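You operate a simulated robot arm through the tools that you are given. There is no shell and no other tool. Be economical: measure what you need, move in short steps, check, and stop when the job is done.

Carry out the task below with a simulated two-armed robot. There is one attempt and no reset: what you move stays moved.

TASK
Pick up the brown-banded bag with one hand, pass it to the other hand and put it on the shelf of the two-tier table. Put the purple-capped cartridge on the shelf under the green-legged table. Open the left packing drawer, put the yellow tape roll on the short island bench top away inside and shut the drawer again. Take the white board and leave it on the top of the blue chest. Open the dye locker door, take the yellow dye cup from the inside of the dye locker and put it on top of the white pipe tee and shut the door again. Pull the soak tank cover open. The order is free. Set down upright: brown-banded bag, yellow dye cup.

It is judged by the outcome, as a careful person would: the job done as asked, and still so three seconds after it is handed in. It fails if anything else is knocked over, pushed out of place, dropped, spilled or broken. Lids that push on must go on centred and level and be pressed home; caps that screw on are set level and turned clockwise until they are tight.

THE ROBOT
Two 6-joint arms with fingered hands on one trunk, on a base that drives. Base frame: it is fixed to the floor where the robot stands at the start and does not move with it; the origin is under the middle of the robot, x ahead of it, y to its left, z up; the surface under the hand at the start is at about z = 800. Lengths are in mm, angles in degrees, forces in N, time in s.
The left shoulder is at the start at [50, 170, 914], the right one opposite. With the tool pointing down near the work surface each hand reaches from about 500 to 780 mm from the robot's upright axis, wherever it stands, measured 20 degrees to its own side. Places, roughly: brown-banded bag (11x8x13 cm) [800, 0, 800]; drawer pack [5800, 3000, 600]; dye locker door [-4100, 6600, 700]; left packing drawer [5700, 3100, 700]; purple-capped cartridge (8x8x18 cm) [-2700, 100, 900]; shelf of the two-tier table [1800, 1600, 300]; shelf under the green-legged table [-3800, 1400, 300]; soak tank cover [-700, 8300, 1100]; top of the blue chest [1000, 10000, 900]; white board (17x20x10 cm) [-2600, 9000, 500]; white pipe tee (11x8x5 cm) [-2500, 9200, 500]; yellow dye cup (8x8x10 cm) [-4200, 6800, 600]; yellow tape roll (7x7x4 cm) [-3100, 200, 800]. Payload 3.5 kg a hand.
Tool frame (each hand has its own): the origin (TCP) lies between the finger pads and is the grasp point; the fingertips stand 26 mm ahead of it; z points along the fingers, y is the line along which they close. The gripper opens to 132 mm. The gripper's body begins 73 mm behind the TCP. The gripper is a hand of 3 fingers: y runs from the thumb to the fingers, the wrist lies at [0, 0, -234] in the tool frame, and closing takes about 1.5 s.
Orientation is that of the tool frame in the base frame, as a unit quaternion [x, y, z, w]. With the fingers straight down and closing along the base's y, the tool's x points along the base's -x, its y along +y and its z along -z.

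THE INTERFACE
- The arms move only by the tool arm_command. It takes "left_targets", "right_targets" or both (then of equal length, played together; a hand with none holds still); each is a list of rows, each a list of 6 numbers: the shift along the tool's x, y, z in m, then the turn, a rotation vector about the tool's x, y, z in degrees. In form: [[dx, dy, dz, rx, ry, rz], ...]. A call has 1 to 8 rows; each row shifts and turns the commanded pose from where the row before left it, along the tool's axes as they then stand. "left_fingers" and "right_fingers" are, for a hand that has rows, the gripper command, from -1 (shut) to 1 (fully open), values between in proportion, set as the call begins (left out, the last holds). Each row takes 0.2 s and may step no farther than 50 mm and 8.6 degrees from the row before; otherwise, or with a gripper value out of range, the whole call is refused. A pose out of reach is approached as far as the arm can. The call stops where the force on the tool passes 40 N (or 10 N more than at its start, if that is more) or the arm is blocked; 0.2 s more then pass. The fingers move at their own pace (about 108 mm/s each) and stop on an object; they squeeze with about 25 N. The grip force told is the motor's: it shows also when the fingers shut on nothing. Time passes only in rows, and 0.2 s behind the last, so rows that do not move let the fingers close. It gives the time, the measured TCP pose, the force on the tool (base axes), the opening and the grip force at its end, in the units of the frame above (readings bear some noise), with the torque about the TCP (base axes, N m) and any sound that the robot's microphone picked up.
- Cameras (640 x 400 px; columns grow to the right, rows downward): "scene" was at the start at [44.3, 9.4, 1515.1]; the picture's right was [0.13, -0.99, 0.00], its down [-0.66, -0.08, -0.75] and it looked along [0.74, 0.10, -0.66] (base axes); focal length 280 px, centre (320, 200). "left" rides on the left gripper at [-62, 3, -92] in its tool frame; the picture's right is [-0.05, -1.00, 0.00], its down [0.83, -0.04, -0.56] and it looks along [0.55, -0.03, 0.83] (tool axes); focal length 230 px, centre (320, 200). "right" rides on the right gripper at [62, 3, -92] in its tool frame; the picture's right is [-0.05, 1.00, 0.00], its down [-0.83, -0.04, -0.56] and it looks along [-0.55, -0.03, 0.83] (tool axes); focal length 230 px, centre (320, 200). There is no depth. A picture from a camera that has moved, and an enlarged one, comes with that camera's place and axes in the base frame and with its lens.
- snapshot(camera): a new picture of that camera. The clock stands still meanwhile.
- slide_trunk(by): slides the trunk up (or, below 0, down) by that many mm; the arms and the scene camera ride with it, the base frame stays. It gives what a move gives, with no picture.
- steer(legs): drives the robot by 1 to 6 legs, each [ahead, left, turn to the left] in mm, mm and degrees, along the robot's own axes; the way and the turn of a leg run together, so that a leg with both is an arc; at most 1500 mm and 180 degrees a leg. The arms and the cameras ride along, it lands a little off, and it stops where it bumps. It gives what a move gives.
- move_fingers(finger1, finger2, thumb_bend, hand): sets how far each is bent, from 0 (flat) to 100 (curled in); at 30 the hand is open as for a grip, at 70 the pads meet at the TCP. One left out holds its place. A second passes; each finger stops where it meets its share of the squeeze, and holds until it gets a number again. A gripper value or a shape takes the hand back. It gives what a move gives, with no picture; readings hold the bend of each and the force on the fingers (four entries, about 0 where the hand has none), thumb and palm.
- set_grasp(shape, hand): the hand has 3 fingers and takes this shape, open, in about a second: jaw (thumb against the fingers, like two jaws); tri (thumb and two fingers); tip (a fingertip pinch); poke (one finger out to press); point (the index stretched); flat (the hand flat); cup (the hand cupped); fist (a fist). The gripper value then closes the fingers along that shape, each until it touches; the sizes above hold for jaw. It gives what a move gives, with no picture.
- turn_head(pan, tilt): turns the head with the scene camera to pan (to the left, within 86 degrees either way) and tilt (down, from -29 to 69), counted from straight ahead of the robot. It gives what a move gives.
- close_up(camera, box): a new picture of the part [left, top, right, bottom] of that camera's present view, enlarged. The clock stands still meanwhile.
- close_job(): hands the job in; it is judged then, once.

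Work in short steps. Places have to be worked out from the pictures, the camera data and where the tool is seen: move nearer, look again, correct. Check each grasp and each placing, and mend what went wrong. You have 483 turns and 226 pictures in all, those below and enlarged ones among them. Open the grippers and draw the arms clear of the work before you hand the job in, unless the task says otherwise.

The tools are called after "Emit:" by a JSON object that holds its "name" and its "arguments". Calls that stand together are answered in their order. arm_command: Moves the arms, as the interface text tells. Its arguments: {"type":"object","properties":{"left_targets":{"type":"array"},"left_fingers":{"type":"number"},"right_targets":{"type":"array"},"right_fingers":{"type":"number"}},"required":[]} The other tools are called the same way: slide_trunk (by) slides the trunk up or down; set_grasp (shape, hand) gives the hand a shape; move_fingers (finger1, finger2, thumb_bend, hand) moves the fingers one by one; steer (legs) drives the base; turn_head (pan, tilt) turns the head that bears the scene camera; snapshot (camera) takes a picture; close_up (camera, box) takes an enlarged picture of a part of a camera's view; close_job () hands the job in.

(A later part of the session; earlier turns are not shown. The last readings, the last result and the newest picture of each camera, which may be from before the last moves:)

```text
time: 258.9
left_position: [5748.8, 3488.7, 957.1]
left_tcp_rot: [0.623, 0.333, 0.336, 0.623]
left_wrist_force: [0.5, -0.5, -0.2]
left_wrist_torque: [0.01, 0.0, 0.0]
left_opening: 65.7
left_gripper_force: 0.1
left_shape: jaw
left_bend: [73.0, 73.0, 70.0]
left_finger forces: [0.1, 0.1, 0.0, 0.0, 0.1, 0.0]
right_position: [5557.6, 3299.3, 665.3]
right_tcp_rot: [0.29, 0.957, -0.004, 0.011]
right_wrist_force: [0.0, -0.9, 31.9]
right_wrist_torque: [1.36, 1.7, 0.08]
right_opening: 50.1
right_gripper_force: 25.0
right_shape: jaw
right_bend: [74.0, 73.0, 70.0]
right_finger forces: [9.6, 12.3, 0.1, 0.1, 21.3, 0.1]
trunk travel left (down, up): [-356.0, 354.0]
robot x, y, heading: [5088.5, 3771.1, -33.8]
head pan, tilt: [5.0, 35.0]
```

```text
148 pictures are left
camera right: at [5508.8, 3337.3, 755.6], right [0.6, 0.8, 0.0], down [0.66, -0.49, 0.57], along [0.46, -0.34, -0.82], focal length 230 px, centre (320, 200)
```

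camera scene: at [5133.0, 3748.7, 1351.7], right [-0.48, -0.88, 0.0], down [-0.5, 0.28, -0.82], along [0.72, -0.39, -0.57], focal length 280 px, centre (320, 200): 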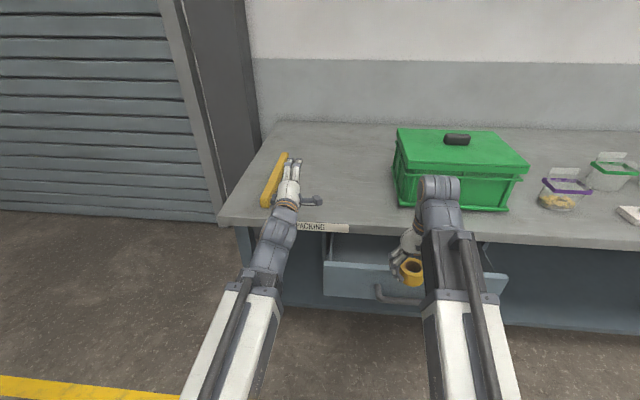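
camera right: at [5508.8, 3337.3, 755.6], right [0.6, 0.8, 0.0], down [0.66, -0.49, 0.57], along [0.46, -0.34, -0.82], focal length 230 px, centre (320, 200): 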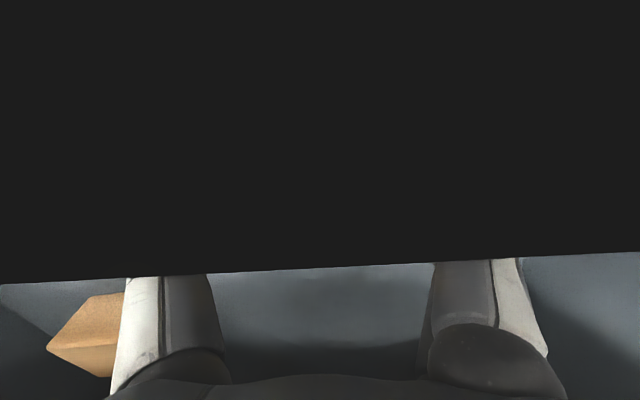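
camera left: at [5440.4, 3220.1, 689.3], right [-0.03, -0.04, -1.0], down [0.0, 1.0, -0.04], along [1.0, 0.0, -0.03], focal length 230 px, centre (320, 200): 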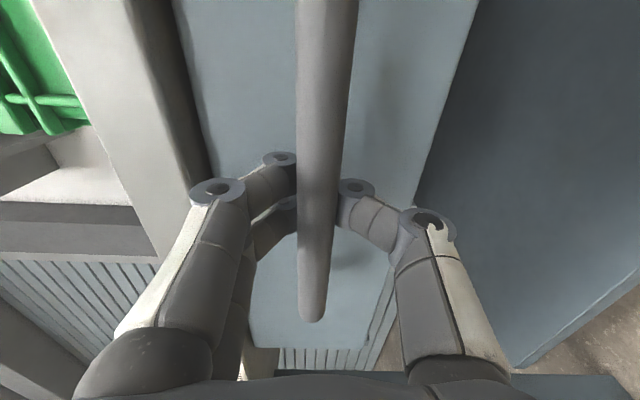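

The force comes from the hand's camera side meeting the drawer front's top, so I raise 6 mm and release the tape there (just above the floor).

Emit:
{"name": "arm_command", "arguments": {"right_targets": [[0, 0, -0.006, 0, 0, 0], [0, 0, 0, 0, 0, 0]]}}

Emit:
{"name": "arm_command", "arguments": {"right_targets": [[0, 0, 0, 0, 0, 0], [0, 0, 0, 0, 0, 0], [0, 0, 0, 0, 0, 0]], "right_fingers": 0.5}}

Emit:
{"name": "arm_command", "arguments": {"right_targets": [[0, 0, -0.03, 0, 0, 0], [0, 0, -0.04, 0, 0, 0], [0, 0, -0.04, 0, 0, 0], [0, 0, -0.04, 0, 0, 0]]}}

Emit:
{"name": "snapshot", "arguments": {"camera": "right"}}

```text
time: 259.4
left_position: [5749.6, 3489.0, 955.8]
left_tcp_rot: [0.624, 0.333, 0.335, 0.623]
left_wrist_force: [1.2, -0.6, -1.2]
left_wrist_torque: [0.0, -0.02, 0.03]
left_opening: 65.9
left_gripper_force: 0.1
left_shape: jaw
left_bend: [73.0, 73.0, 70.0]
left_finger forces: [0.0, 0.1, 0.0, 0.1, 0.0, 0.0]
right_position: [5557.4, 3298.7, 666.7]
right_tcp_rot: [0.289, 0.957, -0.003, 0.008]
right_wrist_force: [0.6, 0.5, -0.6]
right_wrist_torque: [0.01, 0.06, 0.02]
right_opening: 50.2
right_gripper_force: 25.0
right_shape: jaw
right_bend: [74.0, 73.0, 70.0]
right_finger forces: [9.5, 12.3, 0.0, 0.1, 21.0, 0.1]
trunk travel left (down, up): [-356.0, 354.0]
robot x, y, heading: [5086.3, 3769.1, -33.5]
head pan, tilt: [5.0, 35.0]
```

```text
time: 260.2
left_position: [5750.2, 3488.5, 955.5]
left_tcp_rot: [0.624, 0.333, 0.335, 0.623]
left_wrist_force: [-0.7, 1.5, 0.4]
left_wrist_torque: [0.02, 0.0, -0.02]
left_opening: 66.1
left_gripper_force: 0.0
left_shape: jaw
left_bend: [73.0, 73.0, 70.0]
left_finger forces: [0.0, 0.1, 0.1, 0.1, 0.0, 0.0]
right_position: [5558.1, 3298.4, 668.5]
right_tcp_rot: [0.289, 0.957, -0.003, 0.009]
right_wrist_force: [-0.1, 0.5, 0.3]
right_wrist_torque: [0.01, 0.03, 0.01]
right_opening: 98.6
right_gripper_force: 0.1
right_shape: jaw
right_bend: [64.0, 64.0, 60.0]
right_finger forces: [0.0, 0.0, 0.0, 0.0, 0.0, 0.0]
trunk travel left (down, up): [-356.0, 354.0]
robot x, y, heading: [5085.8, 3771.0, -33.7]
head pan, tilt: [5.0, 35.0]
```

```text
time: 261.2
left_position: [5750.0, 3488.6, 956.2]
left_tcp_rot: [0.623, 0.333, 0.335, 0.623]
left_wrist_force: [-0.9, 0.1, 0.4]
left_wrist_torque: [-0.04, 0.01, 0.03]
left_opening: 66.0
left_gripper_force: 0.0
left_shape: jaw
left_bend: [73.0, 73.0, 70.0]
left_finger forces: [0.0, 0.1, 0.0, 0.1, 0.0, 0.0]
right_position: [5556.0, 3301.1, 817.9]
right_tcp_rot: [0.289, 0.957, -0.002, 0.009]
right_wrist_force: [1.3, 0.2, 0.5]
right_wrist_torque: [-0.01, -0.03, 0.04]
right_opening: 98.9
right_gripper_force: 0.0
right_shape: jaw
right_bend: [64.0, 64.0, 60.0]
right_finger forces: [0.1, 0.1, 0.0, 0.0, 0.1, 0.1]
trunk travel left (down, up): [-356.0, 354.0]
robot x, y, heading: [5085.2, 3766.3, -33.6]
head pan, tilt: [5.0, 35.0]
```

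```text
147 pictures are left
camera right: at [5506.5, 3338.5, 908.2], right [0.6, 0.8, 0.0], down [0.66, -0.49, 0.57], along [0.46, -0.34, -0.82], focal length 230 px, centre (320, 200)
```

right: 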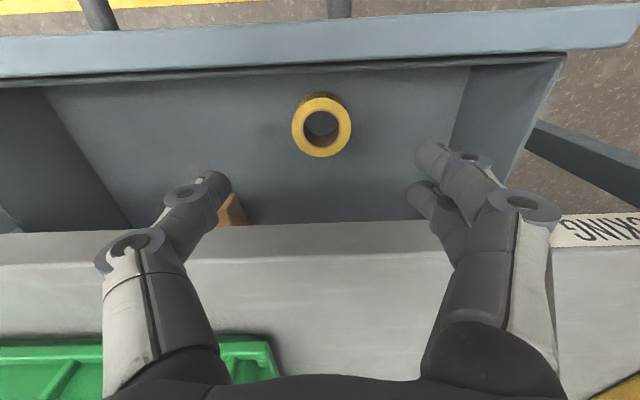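

Tape lies in the drawer. To shut it I'll back off, lower the closed right hand (tilted slightly) in front of the handle, and push.

Emit:
{"name": "steer", "arguments": {"legs": [[-215, 0, 0]]}}

Emit:
{"name": "arm_command", "arguments": {"right_targets": [[0, 0, 0, 0, -7, 0], [0, 0, 0, 0, -7, 0], [0, 0, 0, 0, -7, 0], [0, 0, 0, 0, 0, 0], [0, 0, 0, 0, 0, 0]], "right_fingers": -1}}

Emit:
{"name": "snapshot", "arguments": {"camera": "scene"}}

Emit:
{"name": "snapshot", "arguments": {"camera": "right"}}

```text
time: 262.9
left_position: [5572.2, 3606.9, 954.9]
left_tcp_rot: [0.624, 0.332, 0.335, 0.623]
left_wrist_force: [0.8, -0.2, 0.5]
left_wrist_torque: [-0.01, -0.02, 0.03]
left_opening: 66.0
left_gripper_force: 0.0
left_shape: jaw
left_bend: [73.0, 73.0, 70.0]
left_finger forces: [0.0, 0.0, 0.1, 0.1, 0.0, 0.1]
right_position: [5377.5, 3419.3, 817.2]
right_tcp_rot: [0.289, 0.957, -0.003, 0.009]
right_wrist_force: [0.8, 0.2, -0.2]
right_wrist_torque: [-0.05, 0.04, 0.0]
right_opening: 98.9
right_gripper_force: 0.0
right_shape: jaw
right_bend: [64.0, 64.0, 60.0]
right_finger forces: [0.1, 0.1, 0.1, 0.1, 0.1, 0.0]
trunk travel left (down, up): [-356.0, 354.0]
robot x, y, heading: [4912.5, 3887.1, -33.5]
head pan, tilt: [5.0, 35.0]
```

```text
time: 264.1
left_position: [5573.1, 3607.0, 955.3]
left_tcp_rot: [0.624, 0.333, 0.334, 0.623]
left_wrist_force: [0.6, 0.2, 0.4]
left_wrist_torque: [0.0, 0.02, -0.01]
left_opening: 66.1
left_gripper_force: 0.1
left_shape: jaw
left_bend: [73.0, 73.0, 70.0]
left_finger forces: [0.1, 0.0, 0.1, 0.1, 0.0, 0.1]
right_position: [5379.0, 3418.4, 817.8]
right_tcp_rot: [0.283, 0.94, -0.055, 0.183]
right_wrist_force: [-0.1, 0.6, 1.2]
right_wrist_torque: [0.0, 0.02, 0.02]
right_opening: 0.2
right_gripper_force: 25.1
right_shape: jaw
right_bend: [64.0, 64.0, 67.0]
right_finger forces: [0.0, 0.0, 0.0, 0.0, 0.1, 0.0]
trunk travel left (down, up): [-356.0, 354.0]
robot x, y, heading: [4910.5, 3891.2, -33.6]
head pan, tilt: [5.0, 35.0]
```

```text
146 pictures are left
camera scene: at [4955.1, 3867.1, 1351.7], right [-0.48, -0.88, 0.0], down [-0.5, 0.28, -0.82], along [0.72, -0.39, -0.57], focal length 280 px, centre (320, 200)
```

scene: 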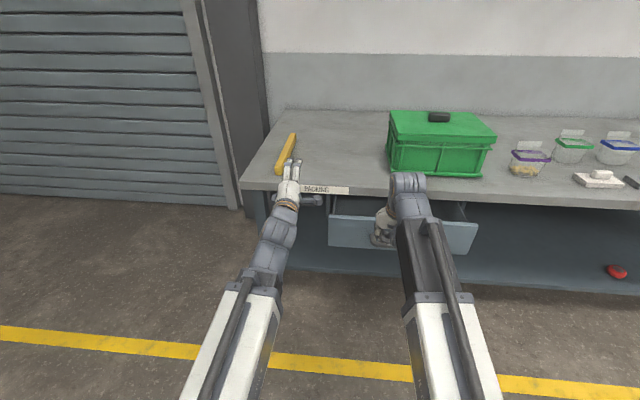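

```text
145 pictures are left
camera right: at [5304.5, 3472.7, 879.1], right [0.59, 0.81, 0.02], down [0.44, -0.35, 0.83], along [0.67, -0.48, -0.56], focal length 230 px, centre (320, 200)
```

right: 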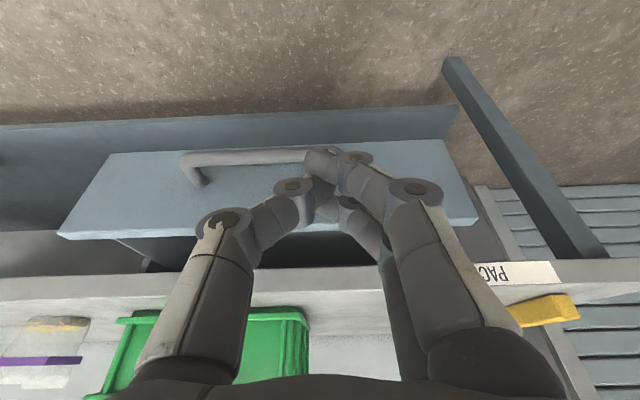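

Handle rod is at ~(5415, 3308, 687), about 65 mm right of the fingertips. I move right 60 mm and down 118 mm in front of it.

Emit:
{"name": "arm_command", "arguments": {"right_targets": [[0.0105, -0.015, 0.0275, 0, 0, 0], [0.0105, -0.015, 0.0275, 0, 0, 0], [0.0105, -0.015, 0.0275, 0, 0, 0], [0.0105, -0.015, 0.0275, 0, 0, 0]]}}

Emit:
{"name": "snapshot", "arguments": {"camera": "right"}}

```text
time: 265.1
left_position: [5571.8, 3607.3, 954.7]
left_tcp_rot: [0.624, 0.333, 0.335, 0.623]
left_wrist_force: [-0.4, -0.2, 0.1]
left_wrist_torque: [0.01, -0.03, 0.02]
left_opening: 66.3
left_gripper_force: 0.1
left_shape: jaw
left_bend: [73.0, 73.0, 70.0]
left_finger forces: [0.1, 0.1, 0.1, 0.1, 0.0, 0.0]
right_position: [5345.8, 3366.2, 701.2]
right_tcp_rot: [0.284, 0.94, -0.054, 0.184]
right_wrist_force: [0.5, 0.1, -0.4]
right_wrist_torque: [-0.01, 0.02, 0.01]
right_opening: 0.0
right_gripper_force: 24.9
right_shape: jaw
right_bend: [64.0, 64.0, 67.0]
right_finger forces: [0.1, 0.1, 0.1, 0.0, 0.1, 0.0]
trunk travel left (down, up): [-356.0, 354.0]
robot x, y, heading: [4911.3, 3887.5, -33.6]
head pan, tilt: [5.0, 35.0]
```

```text
144 pictures are left
camera right: at [5273.3, 3421.3, 762.6], right [0.59, 0.81, 0.02], down [0.44, -0.35, 0.83], along [0.67, -0.48, -0.56], focal length 230 px, centre (320, 200)
```

right: 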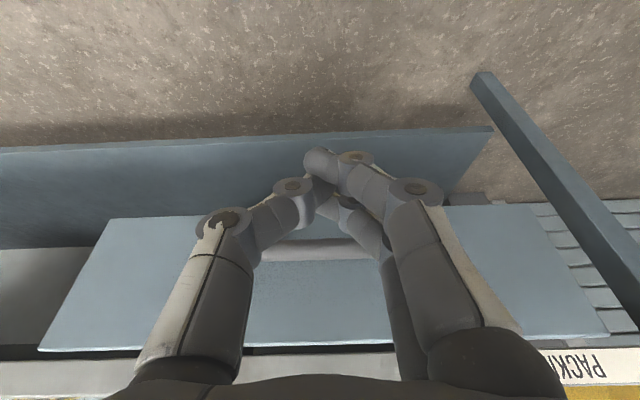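

In front of the bar. I push forward with the arm ~90 mm, then see.

Emit:
{"name": "arm_command", "arguments": {"right_targets": [[-0.028, 0, 0.0107, 0, 0, 0], [-0.028, 0, 0.0107, 0, 0, 0], [-0.028, 0, 0.0107, 0, 0, 0]]}}

Emit:
{"name": "steer", "arguments": {"legs": [[100, 0, 0]]}}

Emit:
{"name": "snapshot", "arguments": {"camera": "scene"}}

```text
time: 265.9
left_position: [5572.2, 3606.7, 956.0]
left_tcp_rot: [0.623, 0.333, 0.335, 0.623]
left_wrist_force: [0.8, 0.2, -0.1]
left_wrist_torque: [0.01, 0.04, -0.01]
left_opening: 65.9
left_gripper_force: 0.1
left_shape: jaw
left_bend: [73.0, 73.0, 70.0]
left_finger forces: [0.1, 0.0, 0.0, 0.0, 0.0, 0.1]
right_position: [5421.2, 3317.2, 703.0]
right_tcp_rot: [0.284, 0.94, -0.055, 0.183]
right_wrist_force: [0.4, 0.6, 0.8]
right_wrist_torque: [-0.01, 0.0, 0.0]
right_opening: 0.2
right_gripper_force: 25.0
right_shape: jaw
right_bend: [64.0, 65.0, 67.0]
right_finger forces: [0.0, 0.0, 0.0, 0.0, 0.0, 0.1]
trunk travel left (down, up): [-356.0, 354.0]
robot x, y, heading: [4912.3, 3887.7, -33.9]
head pan, tilt: [5.0, 35.0]
```

```text
time: 267.1
left_position: [5656.9, 3551.7, 954.9]
left_tcp_rot: [0.623, 0.333, 0.336, 0.623]
left_wrist_force: [-0.4, -0.6, 0.5]
left_wrist_torque: [-0.03, 0.0, 0.0]
left_opening: 66.0
left_gripper_force: 0.1
left_shape: jaw
left_bend: [73.0, 73.0, 70.0]
left_finger forces: [0.0, 0.0, 0.0, 0.1, 0.0, 0.0]
right_position: [5504.4, 3262.6, 702.5]
right_tcp_rot: [0.283, 0.94, -0.055, 0.183]
right_wrist_force: [-0.7, 0.5, -1.0]
right_wrist_torque: [0.01, 0.01, 0.03]
right_opening: 0.0
right_gripper_force: 25.1
right_shape: jaw
right_bend: [64.0, 65.0, 67.0]
right_finger forces: [0.0, 0.2, 0.0, 0.1, 0.0, 0.1]
trunk travel left (down, up): [-356.0, 354.0]
robot x, y, heading: [4994.5, 3830.8, -33.7]
head pan, tilt: [5.0, 35.0]
```

```text
143 pictures are left
camera scene: at [5038.9, 3811.2, 1351.7], right [-0.48, -0.88, 0.0], down [-0.5, 0.28, -0.82], along [0.72, -0.39, -0.57], focal length 280 px, centre (320, 200)
```

scene: 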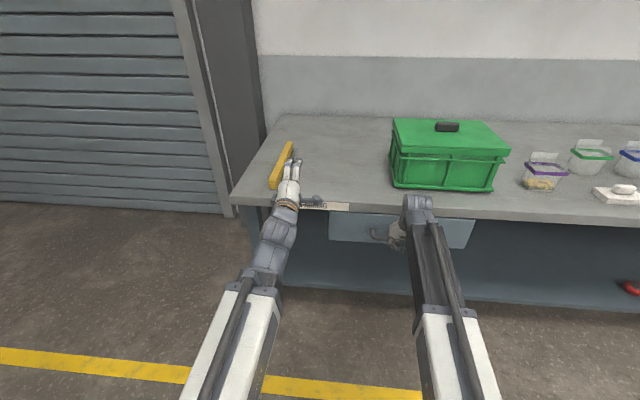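

Nearly shut. Push on by driving 45 mm, then small steps.

Emit:
{"name": "steer", "arguments": {"legs": [[45, 0, 0]]}}

Emit:
{"name": "close_up", "arguments": {"camera": "scene", "box": [280, 160, 520, 310]}}

```text
time: 268.0
left_position: [5689.1, 3529.9, 955.9]
left_tcp_rot: [0.623, 0.333, 0.336, 0.622]
left_wrist_force: [-0.3, 0.5, 0.8]
left_wrist_torque: [0.0, 0.0, 0.0]
left_opening: 66.0
left_gripper_force: 0.1
left_shape: jaw
left_bend: [73.0, 73.0, 70.0]
left_finger forces: [0.0, 0.1, 0.0, 0.0, 0.0, 0.1]
right_position: [5533.7, 3245.6, 699.3]
right_tcp_rot: [0.282, 0.942, -0.05, 0.176]
right_wrist_force: [-2.9, 2.8, 2.3]
right_wrist_torque: [0.0, -0.01, 0.0]
right_opening: 0.0
right_gripper_force: 25.3
right_shape: jaw
right_bend: [64.0, 67.0, 67.0]
right_finger forces: [0.0, 0.0, 0.1, 0.0, 0.0, 0.1]
trunk travel left (down, up): [-356.0, 354.0]
robot x, y, heading: [5026.2, 3807.1, -33.8]
head pan, tilt: [5.0, 35.0]
stopped in leg 1: the force on the tool passed its limit at 52 N (the readings are from after the stop); the commanded pose is now the measured one
```

```text
2.67 times, centred on (400, 235) of scene
camera zoom: at [5072.1, 3789.4, 1351.7], right [-0.48, -0.88, 0.0], down [-0.5, 0.28, -0.82], along [0.72, -0.39, -0.57], focal length 747 px, centre (107, 107)
```

zoom: 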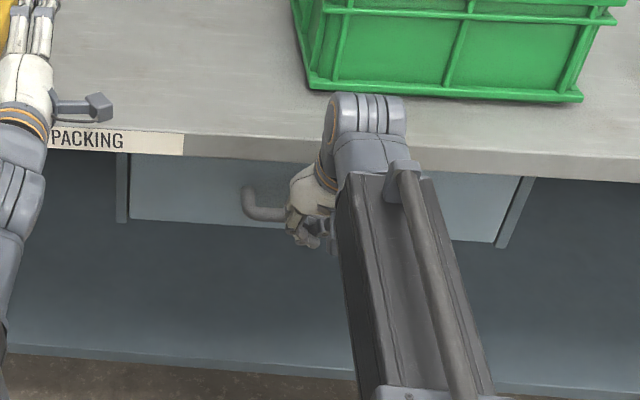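

Stopped at 52 N – either shut or the hand met the bench edge. I back off and look.

Emit:
{"name": "steer", "arguments": {"legs": [[-160, 0, 0]]}}

Emit:
{"name": "close_up", "arguments": {"camera": "scene", "box": [280, 140, 520, 290]}}

Emit:
{"name": "snapshot", "arguments": {"camera": "right"}}

```text
time: 269.5
left_position: [5570.7, 3606.3, 956.2]
left_tcp_rot: [0.625, 0.332, 0.334, 0.623]
left_wrist_force: [-0.1, -0.6, 0.3]
left_wrist_torque: [0.02, -0.02, -0.01]
left_opening: 66.2
left_gripper_force: 0.0
left_shape: jaw
left_bend: [73.0, 73.0, 70.0]
left_finger forces: [0.0, 0.1, 0.0, 0.0, 0.0, 0.0]
right_position: [5414.0, 3322.3, 699.3]
right_tcp_rot: [0.285, 0.941, -0.051, 0.175]
right_wrist_force: [-0.2, -0.4, 0.5]
right_wrist_torque: [-0.01, 0.03, 0.0]
right_opening: 0.0
right_gripper_force: 25.0
right_shape: jaw
right_bend: [64.0, 67.0, 67.0]
right_finger forces: [0.0, 0.1, 0.0, 0.1, 0.0, 0.1]
trunk travel left (down, up): [-356.0, 354.0]
robot x, y, heading: [4909.9, 3888.6, -33.8]
head pan, tilt: [5.0, 35.0]
```

```text
2.67 times, centred on (400, 215) of scene
camera zoom: at [4955.7, 3866.2, 1351.8], right [-0.48, -0.88, 0.0], down [-0.5, 0.28, -0.82], along [0.72, -0.39, -0.58], focal length 747 px, centre (107, 160)
```

zoom: 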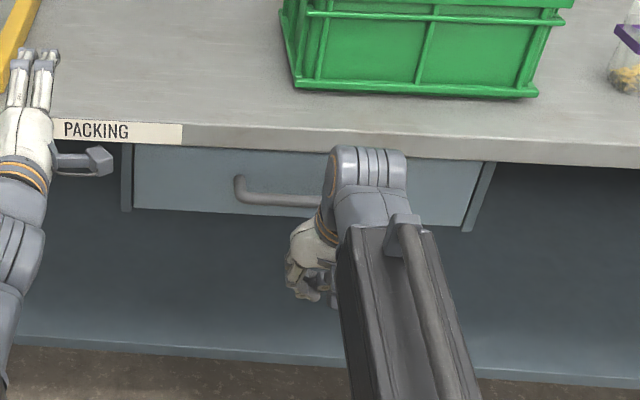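

```text
140 pictures are left
camera right: at [5342.5, 3374.9, 762.8], right [0.59, 0.81, 0.02], down [0.45, -0.36, 0.82], along [0.67, -0.47, -0.58], focal length 230 px, centre (320, 200)
```

right: 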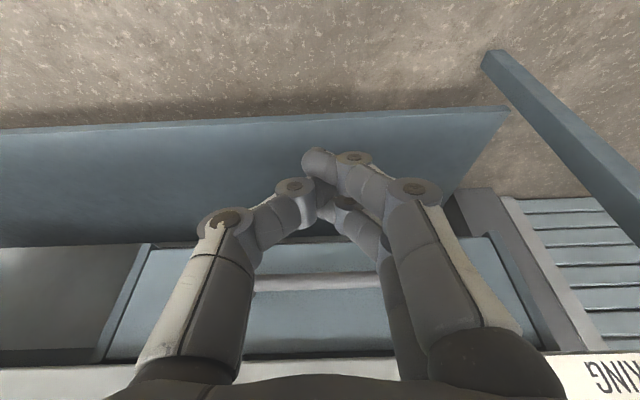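

The handle is back at its closed position (5557, 3207) — the drawer is shut. I raise the trunk and look left for the way north.

Emit:
{"name": "slide_trunk", "arguments": {"by": 300}}

Emit:
{"name": "steer", "arguments": {"legs": [[0, 0, 90]]}}

Emit:
{"name": "turn_head", "arguments": {"pan": 35, "tilt": 15}}

Emit:
{"name": "snapshot", "arguments": {"camera": "scene"}}

```text
time: 272.5
left_position: [5570.6, 3605.5, 1255.7]
left_tcp_rot: [0.624, 0.332, 0.334, 0.624]
left_wrist_force: [0.6, -0.1, 0.0]
left_wrist_torque: [-0.01, 0.02, -0.03]
left_opening: 65.9
left_gripper_force: 0.1
left_shape: jaw
left_bend: [73.0, 73.0, 70.0]
left_finger forces: [0.0, 0.1, 0.0, 0.1, 0.0, 0.0]
right_position: [5414.6, 3321.3, 1000.7]
right_tcp_rot: [0.285, 0.941, -0.051, 0.176]
right_wrist_force: [0.1, 0.1, 0.5]
right_wrist_torque: [-0.02, 0.02, 0.02]
right_opening: 0.1
right_gripper_force: 24.8
right_shape: jaw
right_bend: [64.0, 67.0, 67.0]
right_finger forces: [0.0, 0.0, 0.1, 0.0, 0.0, 0.0]
trunk travel left (down, up): [-656.0, 54.0]
robot x, y, heading: [4911.5, 3888.6, -33.7]
head pan, tilt: [5.0, 35.0]
```

```text
time: 273.9
left_position: [5628.9, 3707.2, 1256.2]
left_tcp_rot: [0.603, 0.369, 0.372, 0.602]
left_wrist_force: [-0.3, -0.2, -0.2]
left_wrist_torque: [-0.02, 0.05, 0.02]
left_opening: 65.9
left_gripper_force: 0.1
left_shape: jaw
left_bend: [73.0, 73.0, 70.0]
left_finger forces: [0.1, 0.1, 0.0, 0.0, 0.0, 0.1]
right_position: [5507.4, 3404.9, 1000.9]
right_tcp_rot: [0.227, 0.956, -0.04, 0.179]
right_wrist_force: [0.7, -0.5, -1.1]
right_wrist_torque: [-0.02, -0.01, -0.01]
right_opening: 0.0
right_gripper_force: 25.3
right_shape: jaw
right_bend: [64.0, 67.0, 67.0]
right_finger forces: [0.0, 0.1, 0.1, 0.1, 0.1, 0.0]
trunk travel left (down, up): [-656.0, 54.0]
robot x, y, heading: [4938.5, 3906.9, -27.0]
head pan, tilt: [5.0, 35.0]
stopped in leg 1: the robot was blocked; the commanded pose is now the measured one
```

```text
time: 274.9
left_position: [5629.7, 3706.4, 1256.0]
left_tcp_rot: [0.603, 0.369, 0.372, 0.602]
left_wrist_force: [-0.7, 0.8, -0.5]
left_wrist_torque: [-0.03, 0.0, -0.02]
left_opening: 65.9
left_gripper_force: 0.0
left_shape: jaw
left_bend: [73.0, 73.0, 70.0]
left_finger forces: [0.0, 0.0, 0.0, 0.1, 0.1, 0.0]
right_position: [5508.8, 3406.2, 1000.7]
right_tcp_rot: [0.228, 0.957, -0.041, 0.178]
right_wrist_force: [0.4, -0.7, -0.6]
right_wrist_torque: [0.01, 0.02, 0.02]
right_opening: 0.0
right_gripper_force: 24.8
right_shape: jaw
right_bend: [64.0, 67.0, 67.0]
right_finger forces: [0.0, 0.1, 0.0, 0.0, 0.1, 0.0]
trunk travel left (down, up): [-656.0, 54.0]
robot x, y, heading: [4940.8, 3909.8, -27.0]
head pan, tilt: [35.0, 15.0]
```

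```text
139 pictures are left
camera scene: at [4998.3, 3938.1, 1683.6], right [0.14, -0.99, 0.0], down [-0.26, -0.04, -0.97], along [0.96, 0.13, -0.26], focal length 280 px, centre (320, 200)
```

scene: 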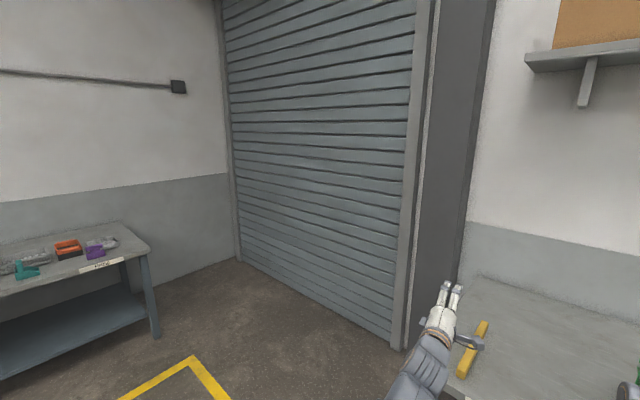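

The base's rear touched the table behind. I shift left along the corridor and forward, then turn.

Emit:
{"name": "steer", "arguments": {"legs": [[40, 250, 0], [110, 0, 0], [0, 0, 85]]}}

Emit:
{"name": "turn_head", "arguments": {"pan": 50, "tilt": 20}}

Emit:
{"name": "snapshot", "arguments": {"camera": "scene"}}

```text
time: 281.1
left_position: [5458.5, 4727.5, 1257.4]
left_tcp_rot: [0.201, 0.678, 0.679, 0.198]
left_wrist_force: [-1.2, 0.0, 0.1]
left_wrist_torque: [0.0, 0.0, -0.02]
left_opening: 65.7
left_gripper_force: 0.1
left_shape: jaw
left_bend: [73.0, 73.0, 70.0]
left_finger forces: [0.0, 0.0, 0.1, 0.0, 0.0, 0.1]
right_position: [5746.2, 4577.3, 1000.6]
right_tcp_rot: [-0.472, 0.862, 0.089, 0.159]
right_wrist_force: [0.3, -0.6, -0.7]
right_wrist_torque: [0.0, 0.0, 0.02]
right_opening: 0.0
right_gripper_force: 24.9
right_shape: jaw
right_bend: [64.0, 67.0, 67.0]
right_finger forces: [0.1, 0.0, 0.0, 0.1, 0.0, 0.0]
trunk travel left (down, up): [-656.0, 54.0]
robot x, y, heading: [5187.0, 4063.3, 57.2]
head pan, tilt: [35.0, 15.0]
```

```text
time: 281.9
left_position: [5458.3, 4727.4, 1257.1]
left_tcp_rot: [0.2, 0.678, 0.679, 0.198]
left_wrist_force: [-0.3, 0.1, 0.4]
left_wrist_torque: [0.02, 0.02, -0.01]
left_opening: 66.1
left_gripper_force: 0.0
left_shape: jaw
left_bend: [73.0, 73.0, 70.0]
left_finger forces: [0.0, 0.1, 0.0, 0.0, 0.0, 0.0]
right_position: [5745.7, 4576.0, 1001.8]
right_tcp_rot: [-0.471, 0.863, 0.09, 0.16]
right_wrist_force: [0.8, 0.0, -0.5]
right_wrist_torque: [-0.01, -0.01, -0.01]
right_opening: 0.0
right_gripper_force: 25.2
right_shape: jaw
right_bend: [64.0, 67.0, 67.0]
right_finger forces: [0.0, 0.0, 0.1, 0.0, 0.0, 0.1]
trunk travel left (down, up): [-656.0, 54.0]
robot x, y, heading: [5186.4, 4059.1, 57.1]
head pan, tilt: [50.0, 20.0]
```

```text
138 pictures are left
camera scene: at [5139.1, 4117.1, 1675.5], right [0.96, 0.29, 0.0], down [0.1, -0.33, -0.94], along [-0.28, 0.9, -0.34], focal length 280 px, centre (320, 200)
```

scene: 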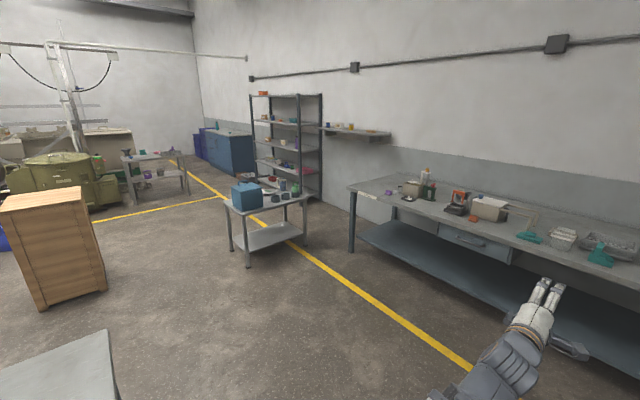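

I can see the way: past this table's corner, between the brown cabinet and the small grey table, toward the blue chest in the far corner. Driving two legs.

Emit:
{"name": "steer", "arguments": {"legs": [[0, 0, 62], [1418, 0, 0], [0, 0, 35], [1450, 0, 0]]}}

Emit:
{"name": "turn_head", "arguments": {"pan": -20, "tilt": 20}}

Emit:
{"name": "snapshot", "arguments": {"camera": "scene"}}

```text
time: 300.1
left_position: [2489.1, 6110.4, 1256.1]
left_tcp_rot: [-0.376, 0.599, 0.597, -0.379]
left_wrist_force: [0.3, 0.1, 0.1]
left_wrist_torque: [0.01, -0.01, -0.03]
left_opening: 66.2
left_gripper_force: 0.0
left_shape: jaw
left_bend: [73.0, 73.0, 70.0]
left_finger forces: [0.0, 0.0, 0.0, 0.1, 0.1, 0.1]
right_position: [2602.8, 6414.8, 1000.7]
right_tcp_rot: [0.959, -0.215, -0.18, -0.039]
right_wrist_force: [-0.3, 0.4, 0.0]
right_wrist_torque: [0.01, -0.02, 0.01]
right_opening: 0.3
right_gripper_force: 25.1
right_shape: jaw
right_bend: [64.0, 67.0, 67.0]
right_finger forces: [0.0, 0.0, 0.0, 0.1, 0.0, 0.0]
trunk travel left (down, up): [-656.0, 54.0]
robot x, y, heading: [3186.5, 5927.1, 154.6]
head pan, tilt: [50.0, 20.0]
```

```text
time: 301.6
left_position: [2489.7, 6110.4, 1257.3]
left_tcp_rot: [-0.376, 0.598, 0.598, -0.379]
left_wrist_force: [-0.1, 0.0, -0.2]
left_wrist_torque: [0.01, -0.02, -0.01]
left_opening: 66.0
left_gripper_force: 0.1
left_shape: jaw
left_bend: [73.0, 73.0, 70.0]
left_finger forces: [0.0, 0.1, 0.0, 0.0, 0.1, 0.0]
right_position: [2602.4, 6415.9, 1001.0]
right_tcp_rot: [0.959, -0.216, -0.179, -0.038]
right_wrist_force: [1.5, 0.7, 0.0]
right_wrist_torque: [0.02, 0.0, -0.02]
right_opening: 0.0
right_gripper_force: 24.9
right_shape: jaw
right_bend: [64.0, 67.0, 67.0]
right_finger forces: [0.0, 0.0, 0.0, 0.1, 0.0, 0.1]
trunk travel left (down, up): [-656.0, 54.0]
robot x, y, heading: [3182.1, 5928.0, 154.7]
head pan, tilt: [-20.0, 20.0]
```

```text
137 pictures are left
camera scene: at [3155.0, 5974.3, 1675.5], right [0.71, 0.7, 0.0], down [0.24, -0.24, -0.94], along [-0.66, 0.67, -0.34], focal length 280 px, centre (320, 200)
```

scene: 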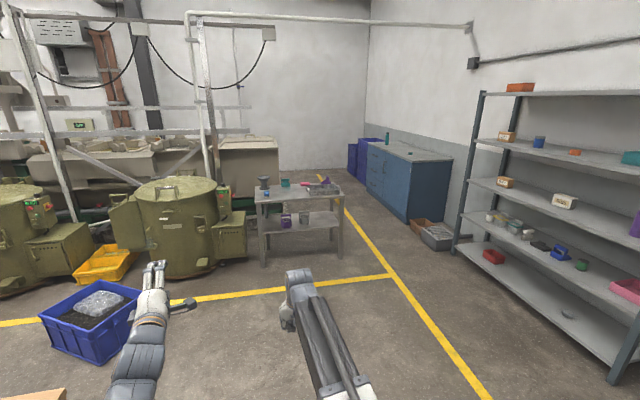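

Blue chest (right-centre) and the small two-tier grey table mark the way. I continue toward the aisle in front of the chest.

Emit:
{"name": "steer", "arguments": {"legs": [[350, 0, 0], [0, 0, -41.7], [1050, 0, 0], [1030, 0, 0], [0, 0, 40]]}}

Emit:
{"name": "turn_head", "arguments": {"pan": 0, "tilt": 20}}

Emit:
{"name": "snapshot", "arguments": {"camera": "scene"}}

```text
time: 317.6
left_position: [1376.6, 8218.7, 1258.2]
left_tcp_rot: [-0.367, 0.603, 0.604, -0.371]
left_wrist_force: [0.6, 0.0, 1.5]
left_wrist_torque: [-0.01, -0.03, -0.01]
left_opening: 66.2
left_gripper_force: 0.0
left_shape: jaw
left_bend: [73.0, 73.0, 70.0]
left_finger forces: [0.0, 0.1, 0.0, 0.0, 0.0, 0.1]
right_position: [1497.1, 8518.0, 999.1]
right_tcp_rot: [0.956, -0.229, -0.179, -0.041]
right_wrist_force: [-0.3, 0.2, -0.1]
right_wrist_torque: [0.0, 0.0, 0.02]
right_opening: 0.0
right_gripper_force: 24.8
right_shape: jaw
right_bend: [64.0, 67.0, 67.0]
right_finger forces: [0.1, 0.0, 0.1, 0.0, 0.1, 0.1]
trunk travel left (down, up): [-656.0, 54.0]
robot x, y, heading: [2062.2, 8016.8, 152.9]
head pan, tilt: [-20.0, 20.0]
```

```text
time: 318.5
left_position: [1376.7, 8218.3, 1257.3]
left_tcp_rot: [-0.368, 0.603, 0.604, -0.37]
left_wrist_force: [0.8, -0.6, -1.0]
left_wrist_torque: [0.02, 0.0, 0.03]
left_opening: 66.0
left_gripper_force: 0.1
left_shape: jaw
left_bend: [73.0, 73.0, 70.0]
left_finger forces: [0.0, 0.0, 0.0, 0.0, 0.0, 0.0]
right_position: [1497.6, 8518.8, 1002.2]
right_tcp_rot: [0.956, -0.229, -0.178, -0.041]
right_wrist_force: [1.6, -0.4, -0.3]
right_wrist_torque: [0.03, 0.0, 0.0]
right_opening: 0.0
right_gripper_force: 24.9
right_shape: jaw
right_bend: [64.0, 67.0, 67.0]
right_finger forces: [0.0, 0.0, 0.1, 0.0, 0.0, 0.1]
trunk travel left (down, up): [-656.0, 54.0]
robot x, y, heading: [2066.5, 8016.8, 153.1]
head pan, tilt: [0.0, 20.0]
```

```text
136 pictures are left
camera scene: at [2018.6, 8038.3, 1675.5], right [0.46, 0.89, 0.0], down [0.3, -0.16, -0.94], along [-0.84, 0.43, -0.34], focal length 280 px, centre (320, 200)
```

scene: 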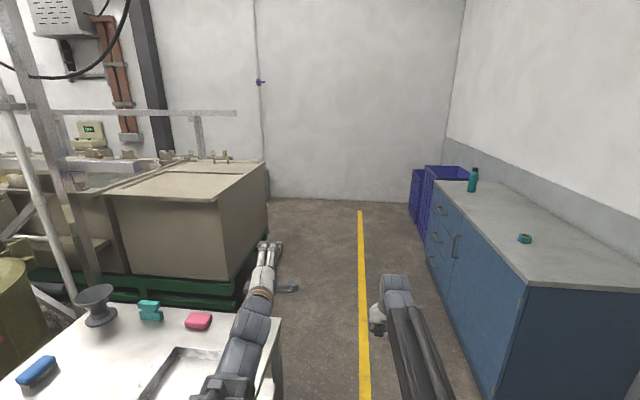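

The soak tank (beige, cover on top) is ahead-left, blue chest on the right. I drive into the aisle between them and turn to face the tank.

Emit:
{"name": "steer", "arguments": {"legs": [[0, 0, -20.5], [1132, 0, 0], [0, 0, 19], [950, 0, 0], [0, 0, 60]]}}

Emit:
{"name": "turn_head", "arguments": {"pan": 15, "tilt": 20}}

Emit:
{"name": "snapshot", "arguments": {"camera": "scene"}}

```text
time: 333.7
left_position: [-68.7, 8843.3, 1257.3]
left_tcp_rot: [0.617, -0.345, -0.345, 0.618]
left_wrist_force: [0.1, -0.9, -0.2]
left_wrist_torque: [0.01, 0.03, 0.02]
left_opening: 66.2
left_gripper_force: 0.0
left_shape: jaw
left_bend: [73.0, 73.0, 70.0]
left_finger forces: [0.1, 0.0, 0.0, 0.1, 0.0, 0.0]
right_position: [-263.8, 9103.3, 999.8]
right_tcp_rot: [0.945, 0.269, -0.176, 0.052]
right_wrist_force: [0.6, 0.2, 0.0]
right_wrist_torque: [-0.05, -0.01, -0.01]
right_opening: 0.0
right_gripper_force: 25.3
right_shape: jaw
right_bend: [64.0, 67.0, 67.0]
right_finger forces: [0.1, 0.1, 0.0, 0.0, 0.1, 0.0]
trunk travel left (down, up): [-656.0, 54.0]
robot x, y, heading: [462.6, 9325.3, -148.5]
head pan, tilt: [0.0, 20.0]
```

```text
time: 334.5
left_position: [-68.3, 8842.7, 1257.2]
left_tcp_rot: [0.616, -0.346, -0.345, 0.618]
left_wrist_force: [0.7, 0.6, -0.5]
left_wrist_torque: [0.02, 0.0, -0.01]
left_opening: 66.0
left_gripper_force: 0.0
left_shape: jaw
left_bend: [73.0, 73.0, 70.0]
left_finger forces: [0.1, 0.0, 0.0, 0.0, 0.1, 0.0]
right_position: [-263.9, 9102.6, 1001.3]
right_tcp_rot: [0.946, 0.269, -0.176, 0.052]
right_wrist_force: [-0.3, 0.4, 0.6]
right_wrist_torque: [0.05, 0.03, 0.01]
right_opening: 0.3
right_gripper_force: 25.0
right_shape: jaw
right_bend: [64.0, 67.0, 67.0]
right_finger forces: [0.1, 0.1, 0.0, 0.1, 0.0, 0.0]
trunk travel left (down, up): [-656.0, 54.0]
robot x, y, heading: [460.0, 9324.7, -148.5]
head pan, tilt: [15.0, 20.0]
```

```text
135 pictures are left
camera scene: at [433.0, 9277.9, 1675.5], right [-0.73, 0.69, 0.0], down [0.24, 0.25, -0.94], along [-0.65, -0.68, -0.34], focal length 280 px, centre (320, 200)
```

scene: 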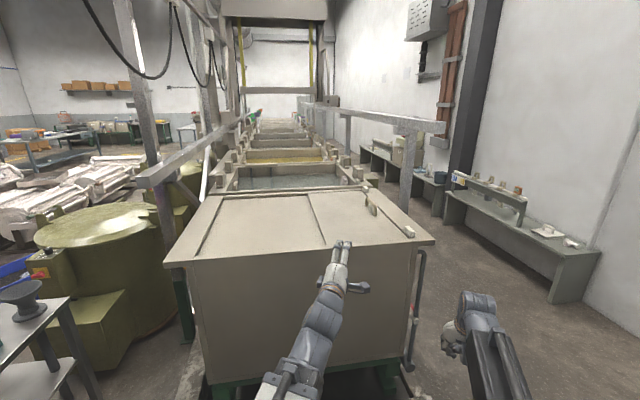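

The tank is in front; the low wall bench at right seems to hold the white board and tee. I zoom in on the cover and the bench.

Emit:
{"name": "close_up", "arguments": {"camera": "scene", "box": [150, 150, 470, 350]}}

Emit:
{"name": "close_up", "arguments": {"camera": "scene", "box": [360, 120, 620, 300]}}

```text
2.00 times, centred on (310, 250) of scene
camera zoom: at [433.0, 9277.9, 1675.5], right [-0.73, 0.69, 0.0], down [0.24, 0.25, -0.94], along [-0.65, -0.68, -0.34], focal length 560 px, centre (340, 100)
```

zoom: 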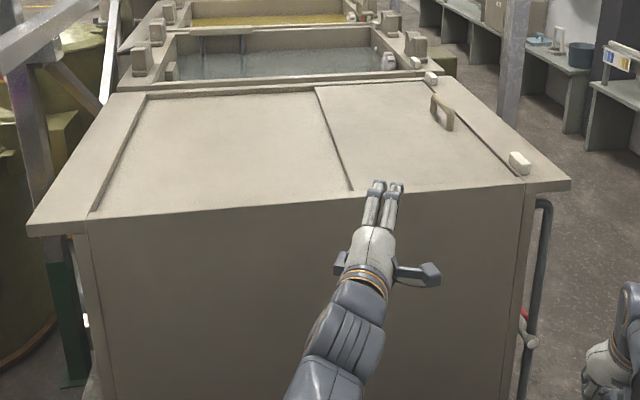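

```text
2.22 times, centred on (490, 210) of scene
camera zoom: at [433.0, 9277.9, 1675.5], right [-0.73, 0.69, 0.0], down [0.24, 0.25, -0.94], along [-0.65, -0.68, -0.34], focal length 622 px, centre (-58, 178)
```

zoom: 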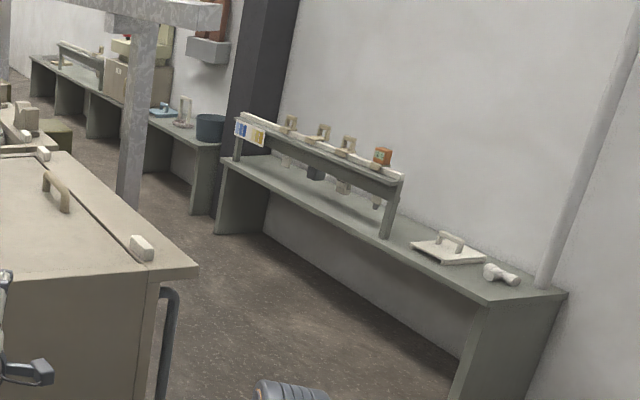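

The right-hand half is the sliding cover with a D-handle near (-790, 8417, ~1110); white board and tee are on the low wall bench. I raise and tilt the right hand to clear the tank top, and open its fingers.

Emit:
{"name": "slide_trunk", "arguments": {"by": 50}}

Emit:
{"name": "arm_command", "arguments": {"right_targets": [[0, 0, 0, 0, -8, 0], [0, 0, 0, 0, -8, 0], [0, 0, 0, 0, -8, 0], [0, 0, 0, 0, -8, 0], [-0.0242, 0, -0.034, 0, 0, 0], [-0.0242, 0, -0.034, 0, 0, 0], [-0.0242, 0, -0.034, 0, 0, 0], [-0.0242, 0, -0.034, 0, 0, 0]], "right_fingers": 1}}

Emit:
{"name": "arm_command", "arguments": {"right_targets": [[-0.0242, 0, -0.034, 0, 0, 0], [-0.0394, 0, -0.0308, 0, 0, 0]]}}

```text
time: 335.4
left_position: [-70.1, 8843.7, 1306.3]
left_tcp_rot: [0.616, -0.346, -0.344, 0.618]
left_wrist_force: [0.1, -0.2, 0.2]
left_wrist_torque: [0.01, -0.01, -0.03]
left_opening: 65.9
left_gripper_force: 0.1
left_shape: jaw
left_bend: [73.0, 73.0, 70.0]
left_finger forces: [0.0, 0.0, 0.1, 0.1, 0.0, 0.1]
right_position: [-263.7, 9102.5, 1049.9]
right_tcp_rot: [0.946, 0.269, -0.175, 0.052]
right_wrist_force: [0.5, 0.1, -0.2]
right_wrist_torque: [0.01, 0.0, 0.0]
right_opening: 0.1
right_gripper_force: 24.8
right_shape: jaw
right_bend: [64.0, 67.0, 67.0]
right_finger forces: [0.0, 0.1, 0.1, 0.0, 0.1, 0.0]
trunk travel left (down, up): [-706.0, 4.0]
robot x, y, heading: [466.6, 9331.4, -148.4]
head pan, tilt: [15.0, 20.0]
```

```text
time: 337.2
left_position: [-68.1, 8843.0, 1308.1]
left_tcp_rot: [0.616, -0.346, -0.345, 0.618]
left_wrist_force: [0.4, -0.4, 0.2]
left_wrist_torque: [0.0, -0.04, 0.01]
left_opening: 66.1
left_gripper_force: 0.1
left_shape: jaw
left_bend: [73.0, 73.0, 70.0]
left_finger forces: [0.0, 0.0, 0.0, 0.0, 0.0, 0.0]
right_position: [-220.0, 9130.9, 1209.6]
right_tcp_rot: [0.86, 0.244, -0.43, 0.125]
right_wrist_force: [0.3, -0.6, 0.4]
right_wrist_torque: [-0.06, 0.0, 0.04]
right_opening: 131.9
right_gripper_force: 0.0
right_shape: jaw
right_bend: [30.0, 30.0, 30.0]
right_finger forces: [0.1, 0.1, 0.1, 0.1, 0.0, 0.0]
trunk travel left (down, up): [-706.0, 4.0]
robot x, y, heading: [464.2, 9323.7, -148.4]
head pan, tilt: [15.0, 20.0]
```

```text
time: 337.8
left_position: [-68.5, 8843.7, 1307.7]
left_tcp_rot: [0.616, -0.345, -0.345, 0.619]
left_wrist_force: [-0.3, -0.4, 0.3]
left_wrist_torque: [-0.02, 0.0, 0.03]
left_opening: 65.9
left_gripper_force: 0.0
left_shape: jaw
left_bend: [73.0, 73.0, 70.0]
left_finger forces: [0.1, 0.0, 0.0, 0.0, 0.0, 0.0]
right_position: [-209.5, 9138.2, 1299.7]
right_tcp_rot: [0.861, 0.244, -0.429, 0.124]
right_wrist_force: [0.4, -0.1, 0.9]
right_wrist_torque: [0.01, 0.0, 0.0]
right_opening: 131.7
right_gripper_force: 0.1
right_shape: jaw
right_bend: [30.0, 30.0, 30.0]
right_finger forces: [0.0, 0.0, 0.0, 0.1, 0.0, 0.0]
trunk travel left (down, up): [-706.0, 4.0]
robot x, y, heading: [462.1, 9328.6, -148.5]
head pan, tilt: [15.0, 20.0]
```

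Now I turn square to the tank's near face and approach, stopping 100 mm short.

Emit:
{"name": "steer", "arguments": {"legs": [[0, 0, 24.7], [0, -385, 0], [580, 0, 0]]}}

Emit:
{"name": "turn_head", "arguments": {"pan": -10, "tilt": 35}}

Emit:
{"name": "snapshot", "arguments": {"camera": "scene"}}

Emit:
{"name": "snapshot", "arguments": {"camera": "right"}}

```text
time: 344.4
left_position: [-456.8, 8389.5, 1306.7]
left_tcp_rot: [0.677, -0.204, -0.202, 0.678]
left_wrist_force: [-0.1, 0.8, -0.1]
left_wrist_torque: [-0.02, 0.02, -0.01]
left_opening: 65.9
left_gripper_force: 0.0
left_shape: jaw
left_bend: [73.0, 73.0, 70.0]
left_finger forces: [0.0, 0.1, 0.1, 0.0, 0.0, 0.0]
right_position: [-707.2, 8598.1, 1299.4]
right_tcp_rot: [0.787, 0.425, -0.393, 0.214]
right_wrist_force: [-0.5, -0.9, -0.5]
right_wrist_torque: [0.01, -0.04, 0.0]
right_opening: 131.7
right_gripper_force: 0.0
right_shape: jaw
right_bend: [30.0, 30.0, 30.0]
right_finger forces: [0.0, 0.1, 0.1, 0.0, 0.0, 0.1]
trunk travel left (down, up): [-706.0, 4.0]
robot x, y, heading: [-175.3, 9054.5, -123.5]
head pan, tilt: [15.0, 20.0]
```

```text
time: 345.3
left_position: [-454.6, 8390.1, 1306.9]
left_tcp_rot: [0.677, -0.204, -0.202, 0.678]
left_wrist_force: [-0.8, -0.1, 0.0]
left_wrist_torque: [-0.05, 0.01, 0.01]
left_opening: 66.0
left_gripper_force: 0.1
left_shape: jaw
left_bend: [73.0, 73.0, 70.0]
left_finger forces: [0.0, 0.0, 0.0, 0.0, 0.0, 0.1]
right_position: [-706.8, 8597.0, 1300.4]
right_tcp_rot: [0.788, 0.423, -0.393, 0.213]
right_wrist_force: [0.5, 0.2, 0.8]
right_wrist_torque: [-0.03, 0.03, -0.01]
right_opening: 131.6
right_gripper_force: 0.1
right_shape: jaw
right_bend: [30.0, 30.0, 30.0]
right_finger forces: [0.1, 0.0, 0.1, 0.0, 0.0, 0.0]
trunk travel left (down, up): [-706.0, 4.0]
robot x, y, heading: [-179.3, 9052.2, -123.5]
head pan, tilt: [-10.0, 35.0]
```

```text
132 pictures are left
camera scene: at [-216.0, 9020.6, 1701.7], right [-0.73, 0.69, 0.0], down [0.39, 0.42, -0.82], along [-0.56, -0.6, -0.57], focal length 280 px, centre (320, 200)
```

scene: 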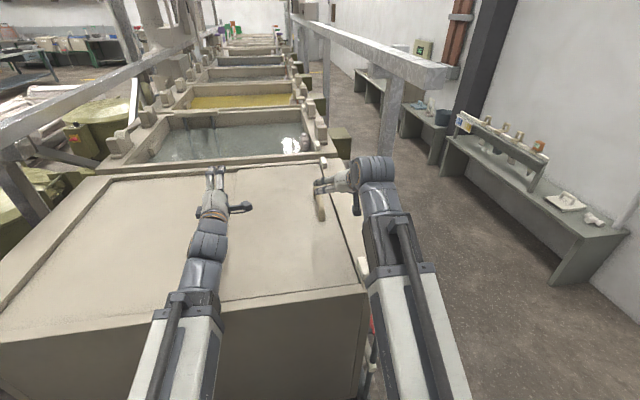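

```text
131 pictures are left
camera right: at [-642.4, 8689.5, 1304.9], right [0.82, -0.57, 0.05], down [-0.07, -0.02, 1.0], along [-0.57, -0.82, -0.06], focal length 230 px, centre (320, 200)
```

right: 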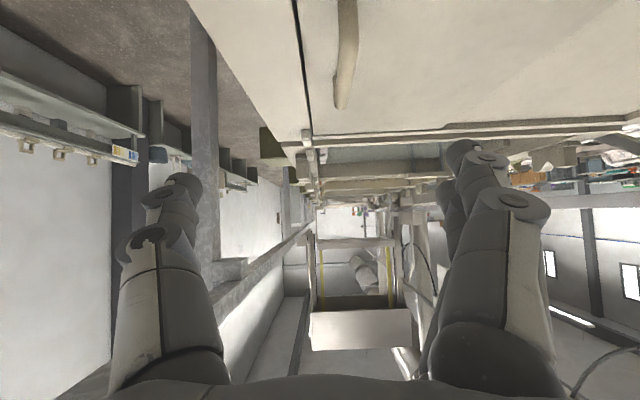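

Handle centre ≈ (-778, 8418); it lies 863 ahead and 150 right. I drive 110 mm closer, shift the right hand left 39 mm and lower it 120 mm for a closer look.

Emit:
{"name": "steer", "arguments": {"legs": [[110, 0, 0]]}}

Emit:
{"name": "arm_command", "arguments": {"right_targets": [[0.0237, 0.013, 0.0185, 0, 0, 0], [0.0237, 0.013, 0.0185, 0, 0, 0], [0.0237, 0.013, 0.0185, 0, 0, 0], [0.0237, 0, 0.0185, 0, 0, 0]]}}

Emit:
{"name": "snapshot", "arguments": {"camera": "right"}}

Emit:
{"name": "close_up", "arguments": {"camera": "scene", "box": [220, 130, 460, 280]}}

```text
time: 346.6
left_position: [-510.2, 8316.4, 1307.7]
left_tcp_rot: [0.675, -0.207, -0.207, 0.677]
left_wrist_force: [-0.5, 0.1, -0.8]
left_wrist_torque: [-0.02, 0.01, -0.01]
left_opening: 66.0
left_gripper_force: 0.1
left_shape: jaw
left_bend: [73.0, 73.0, 70.0]
left_finger forces: [0.0, 0.1, 0.0, 0.0, 0.0, 0.0]
right_position: [-760.2, 8527.6, 1299.3]
right_tcp_rot: [0.79, 0.419, -0.393, 0.212]
right_wrist_force: [0.3, 0.1, -0.8]
right_wrist_torque: [-0.01, -0.01, -0.04]
right_opening: 131.9
right_gripper_force: 0.1
right_shape: jaw
right_bend: [30.0, 30.0, 30.0]
right_finger forces: [0.0, 0.1, 0.0, 0.0, 0.0, 0.0]
trunk travel left (down, up): [-706.0, 4.0]
robot x, y, heading: [-226.2, 8978.0, -123.9]
head pan, tilt: [-10.0, 35.0]
stopped in leg 1: the robot was blocked; the commanded pose is now the measured one
```

```text
time: 347.6
left_position: [-510.4, 8316.2, 1306.6]
left_tcp_rot: [0.675, -0.209, -0.206, 0.677]
left_wrist_force: [-0.1, -0.4, -0.2]
left_wrist_torque: [-0.01, 0.04, -0.03]
left_opening: 66.2
left_gripper_force: 0.0
left_shape: jaw
left_bend: [73.0, 73.0, 70.0]
left_finger forces: [0.0, 0.1, 0.0, 0.0, 0.0, 0.1]
right_position: [-728.4, 8503.0, 1179.3]
right_tcp_rot: [0.789, 0.42, -0.395, 0.212]
right_wrist_force: [-0.3, -0.3, 0.5]
right_wrist_torque: [-0.05, -0.04, 0.0]
right_opening: 131.9
right_gripper_force: 0.1
right_shape: jaw
right_bend: [30.0, 30.0, 30.0]
right_finger forces: [0.0, 0.0, 0.0, 0.1, 0.0, 0.0]
trunk travel left (down, up): [-706.0, 4.0]
robot x, y, heading: [-223.7, 8975.8, -124.2]
head pan, tilt: [-10.0, 35.0]
```

```text
130 pictures are left
camera right: at [-661.5, 8594.0, 1184.0], right [0.81, -0.58, 0.05], down [-0.07, -0.02, 1.0], along [-0.58, -0.81, -0.06], focal length 230 px, centre (320, 200)
```

right: 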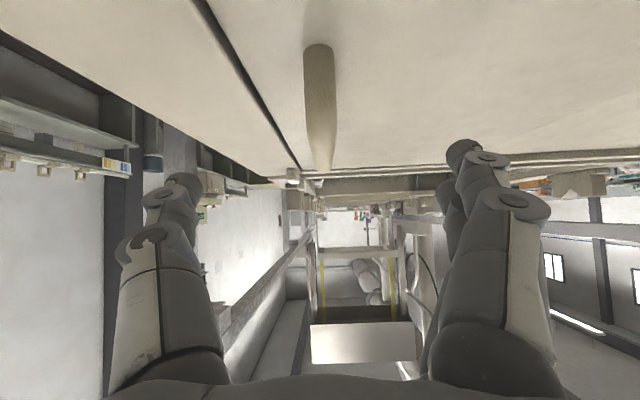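

```text
2.67 times, centred on (340, 205) of scene
camera zoom: at [-263.2, 8943.6, 1701.7], right [-0.72, 0.7, 0.0], down [0.4, 0.41, -0.82], along [-0.57, -0.59, -0.57], focal length 747 px, centre (267, 187)
```

zoom: 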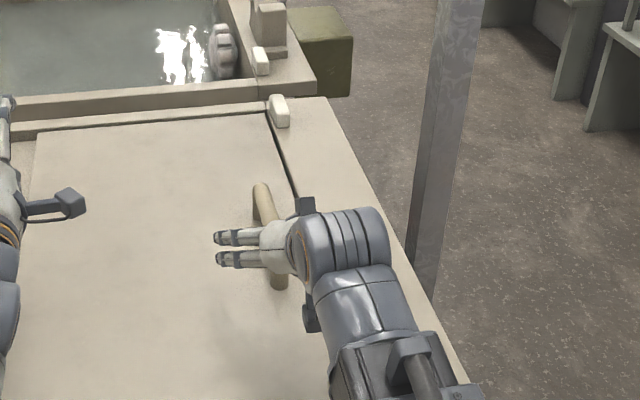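

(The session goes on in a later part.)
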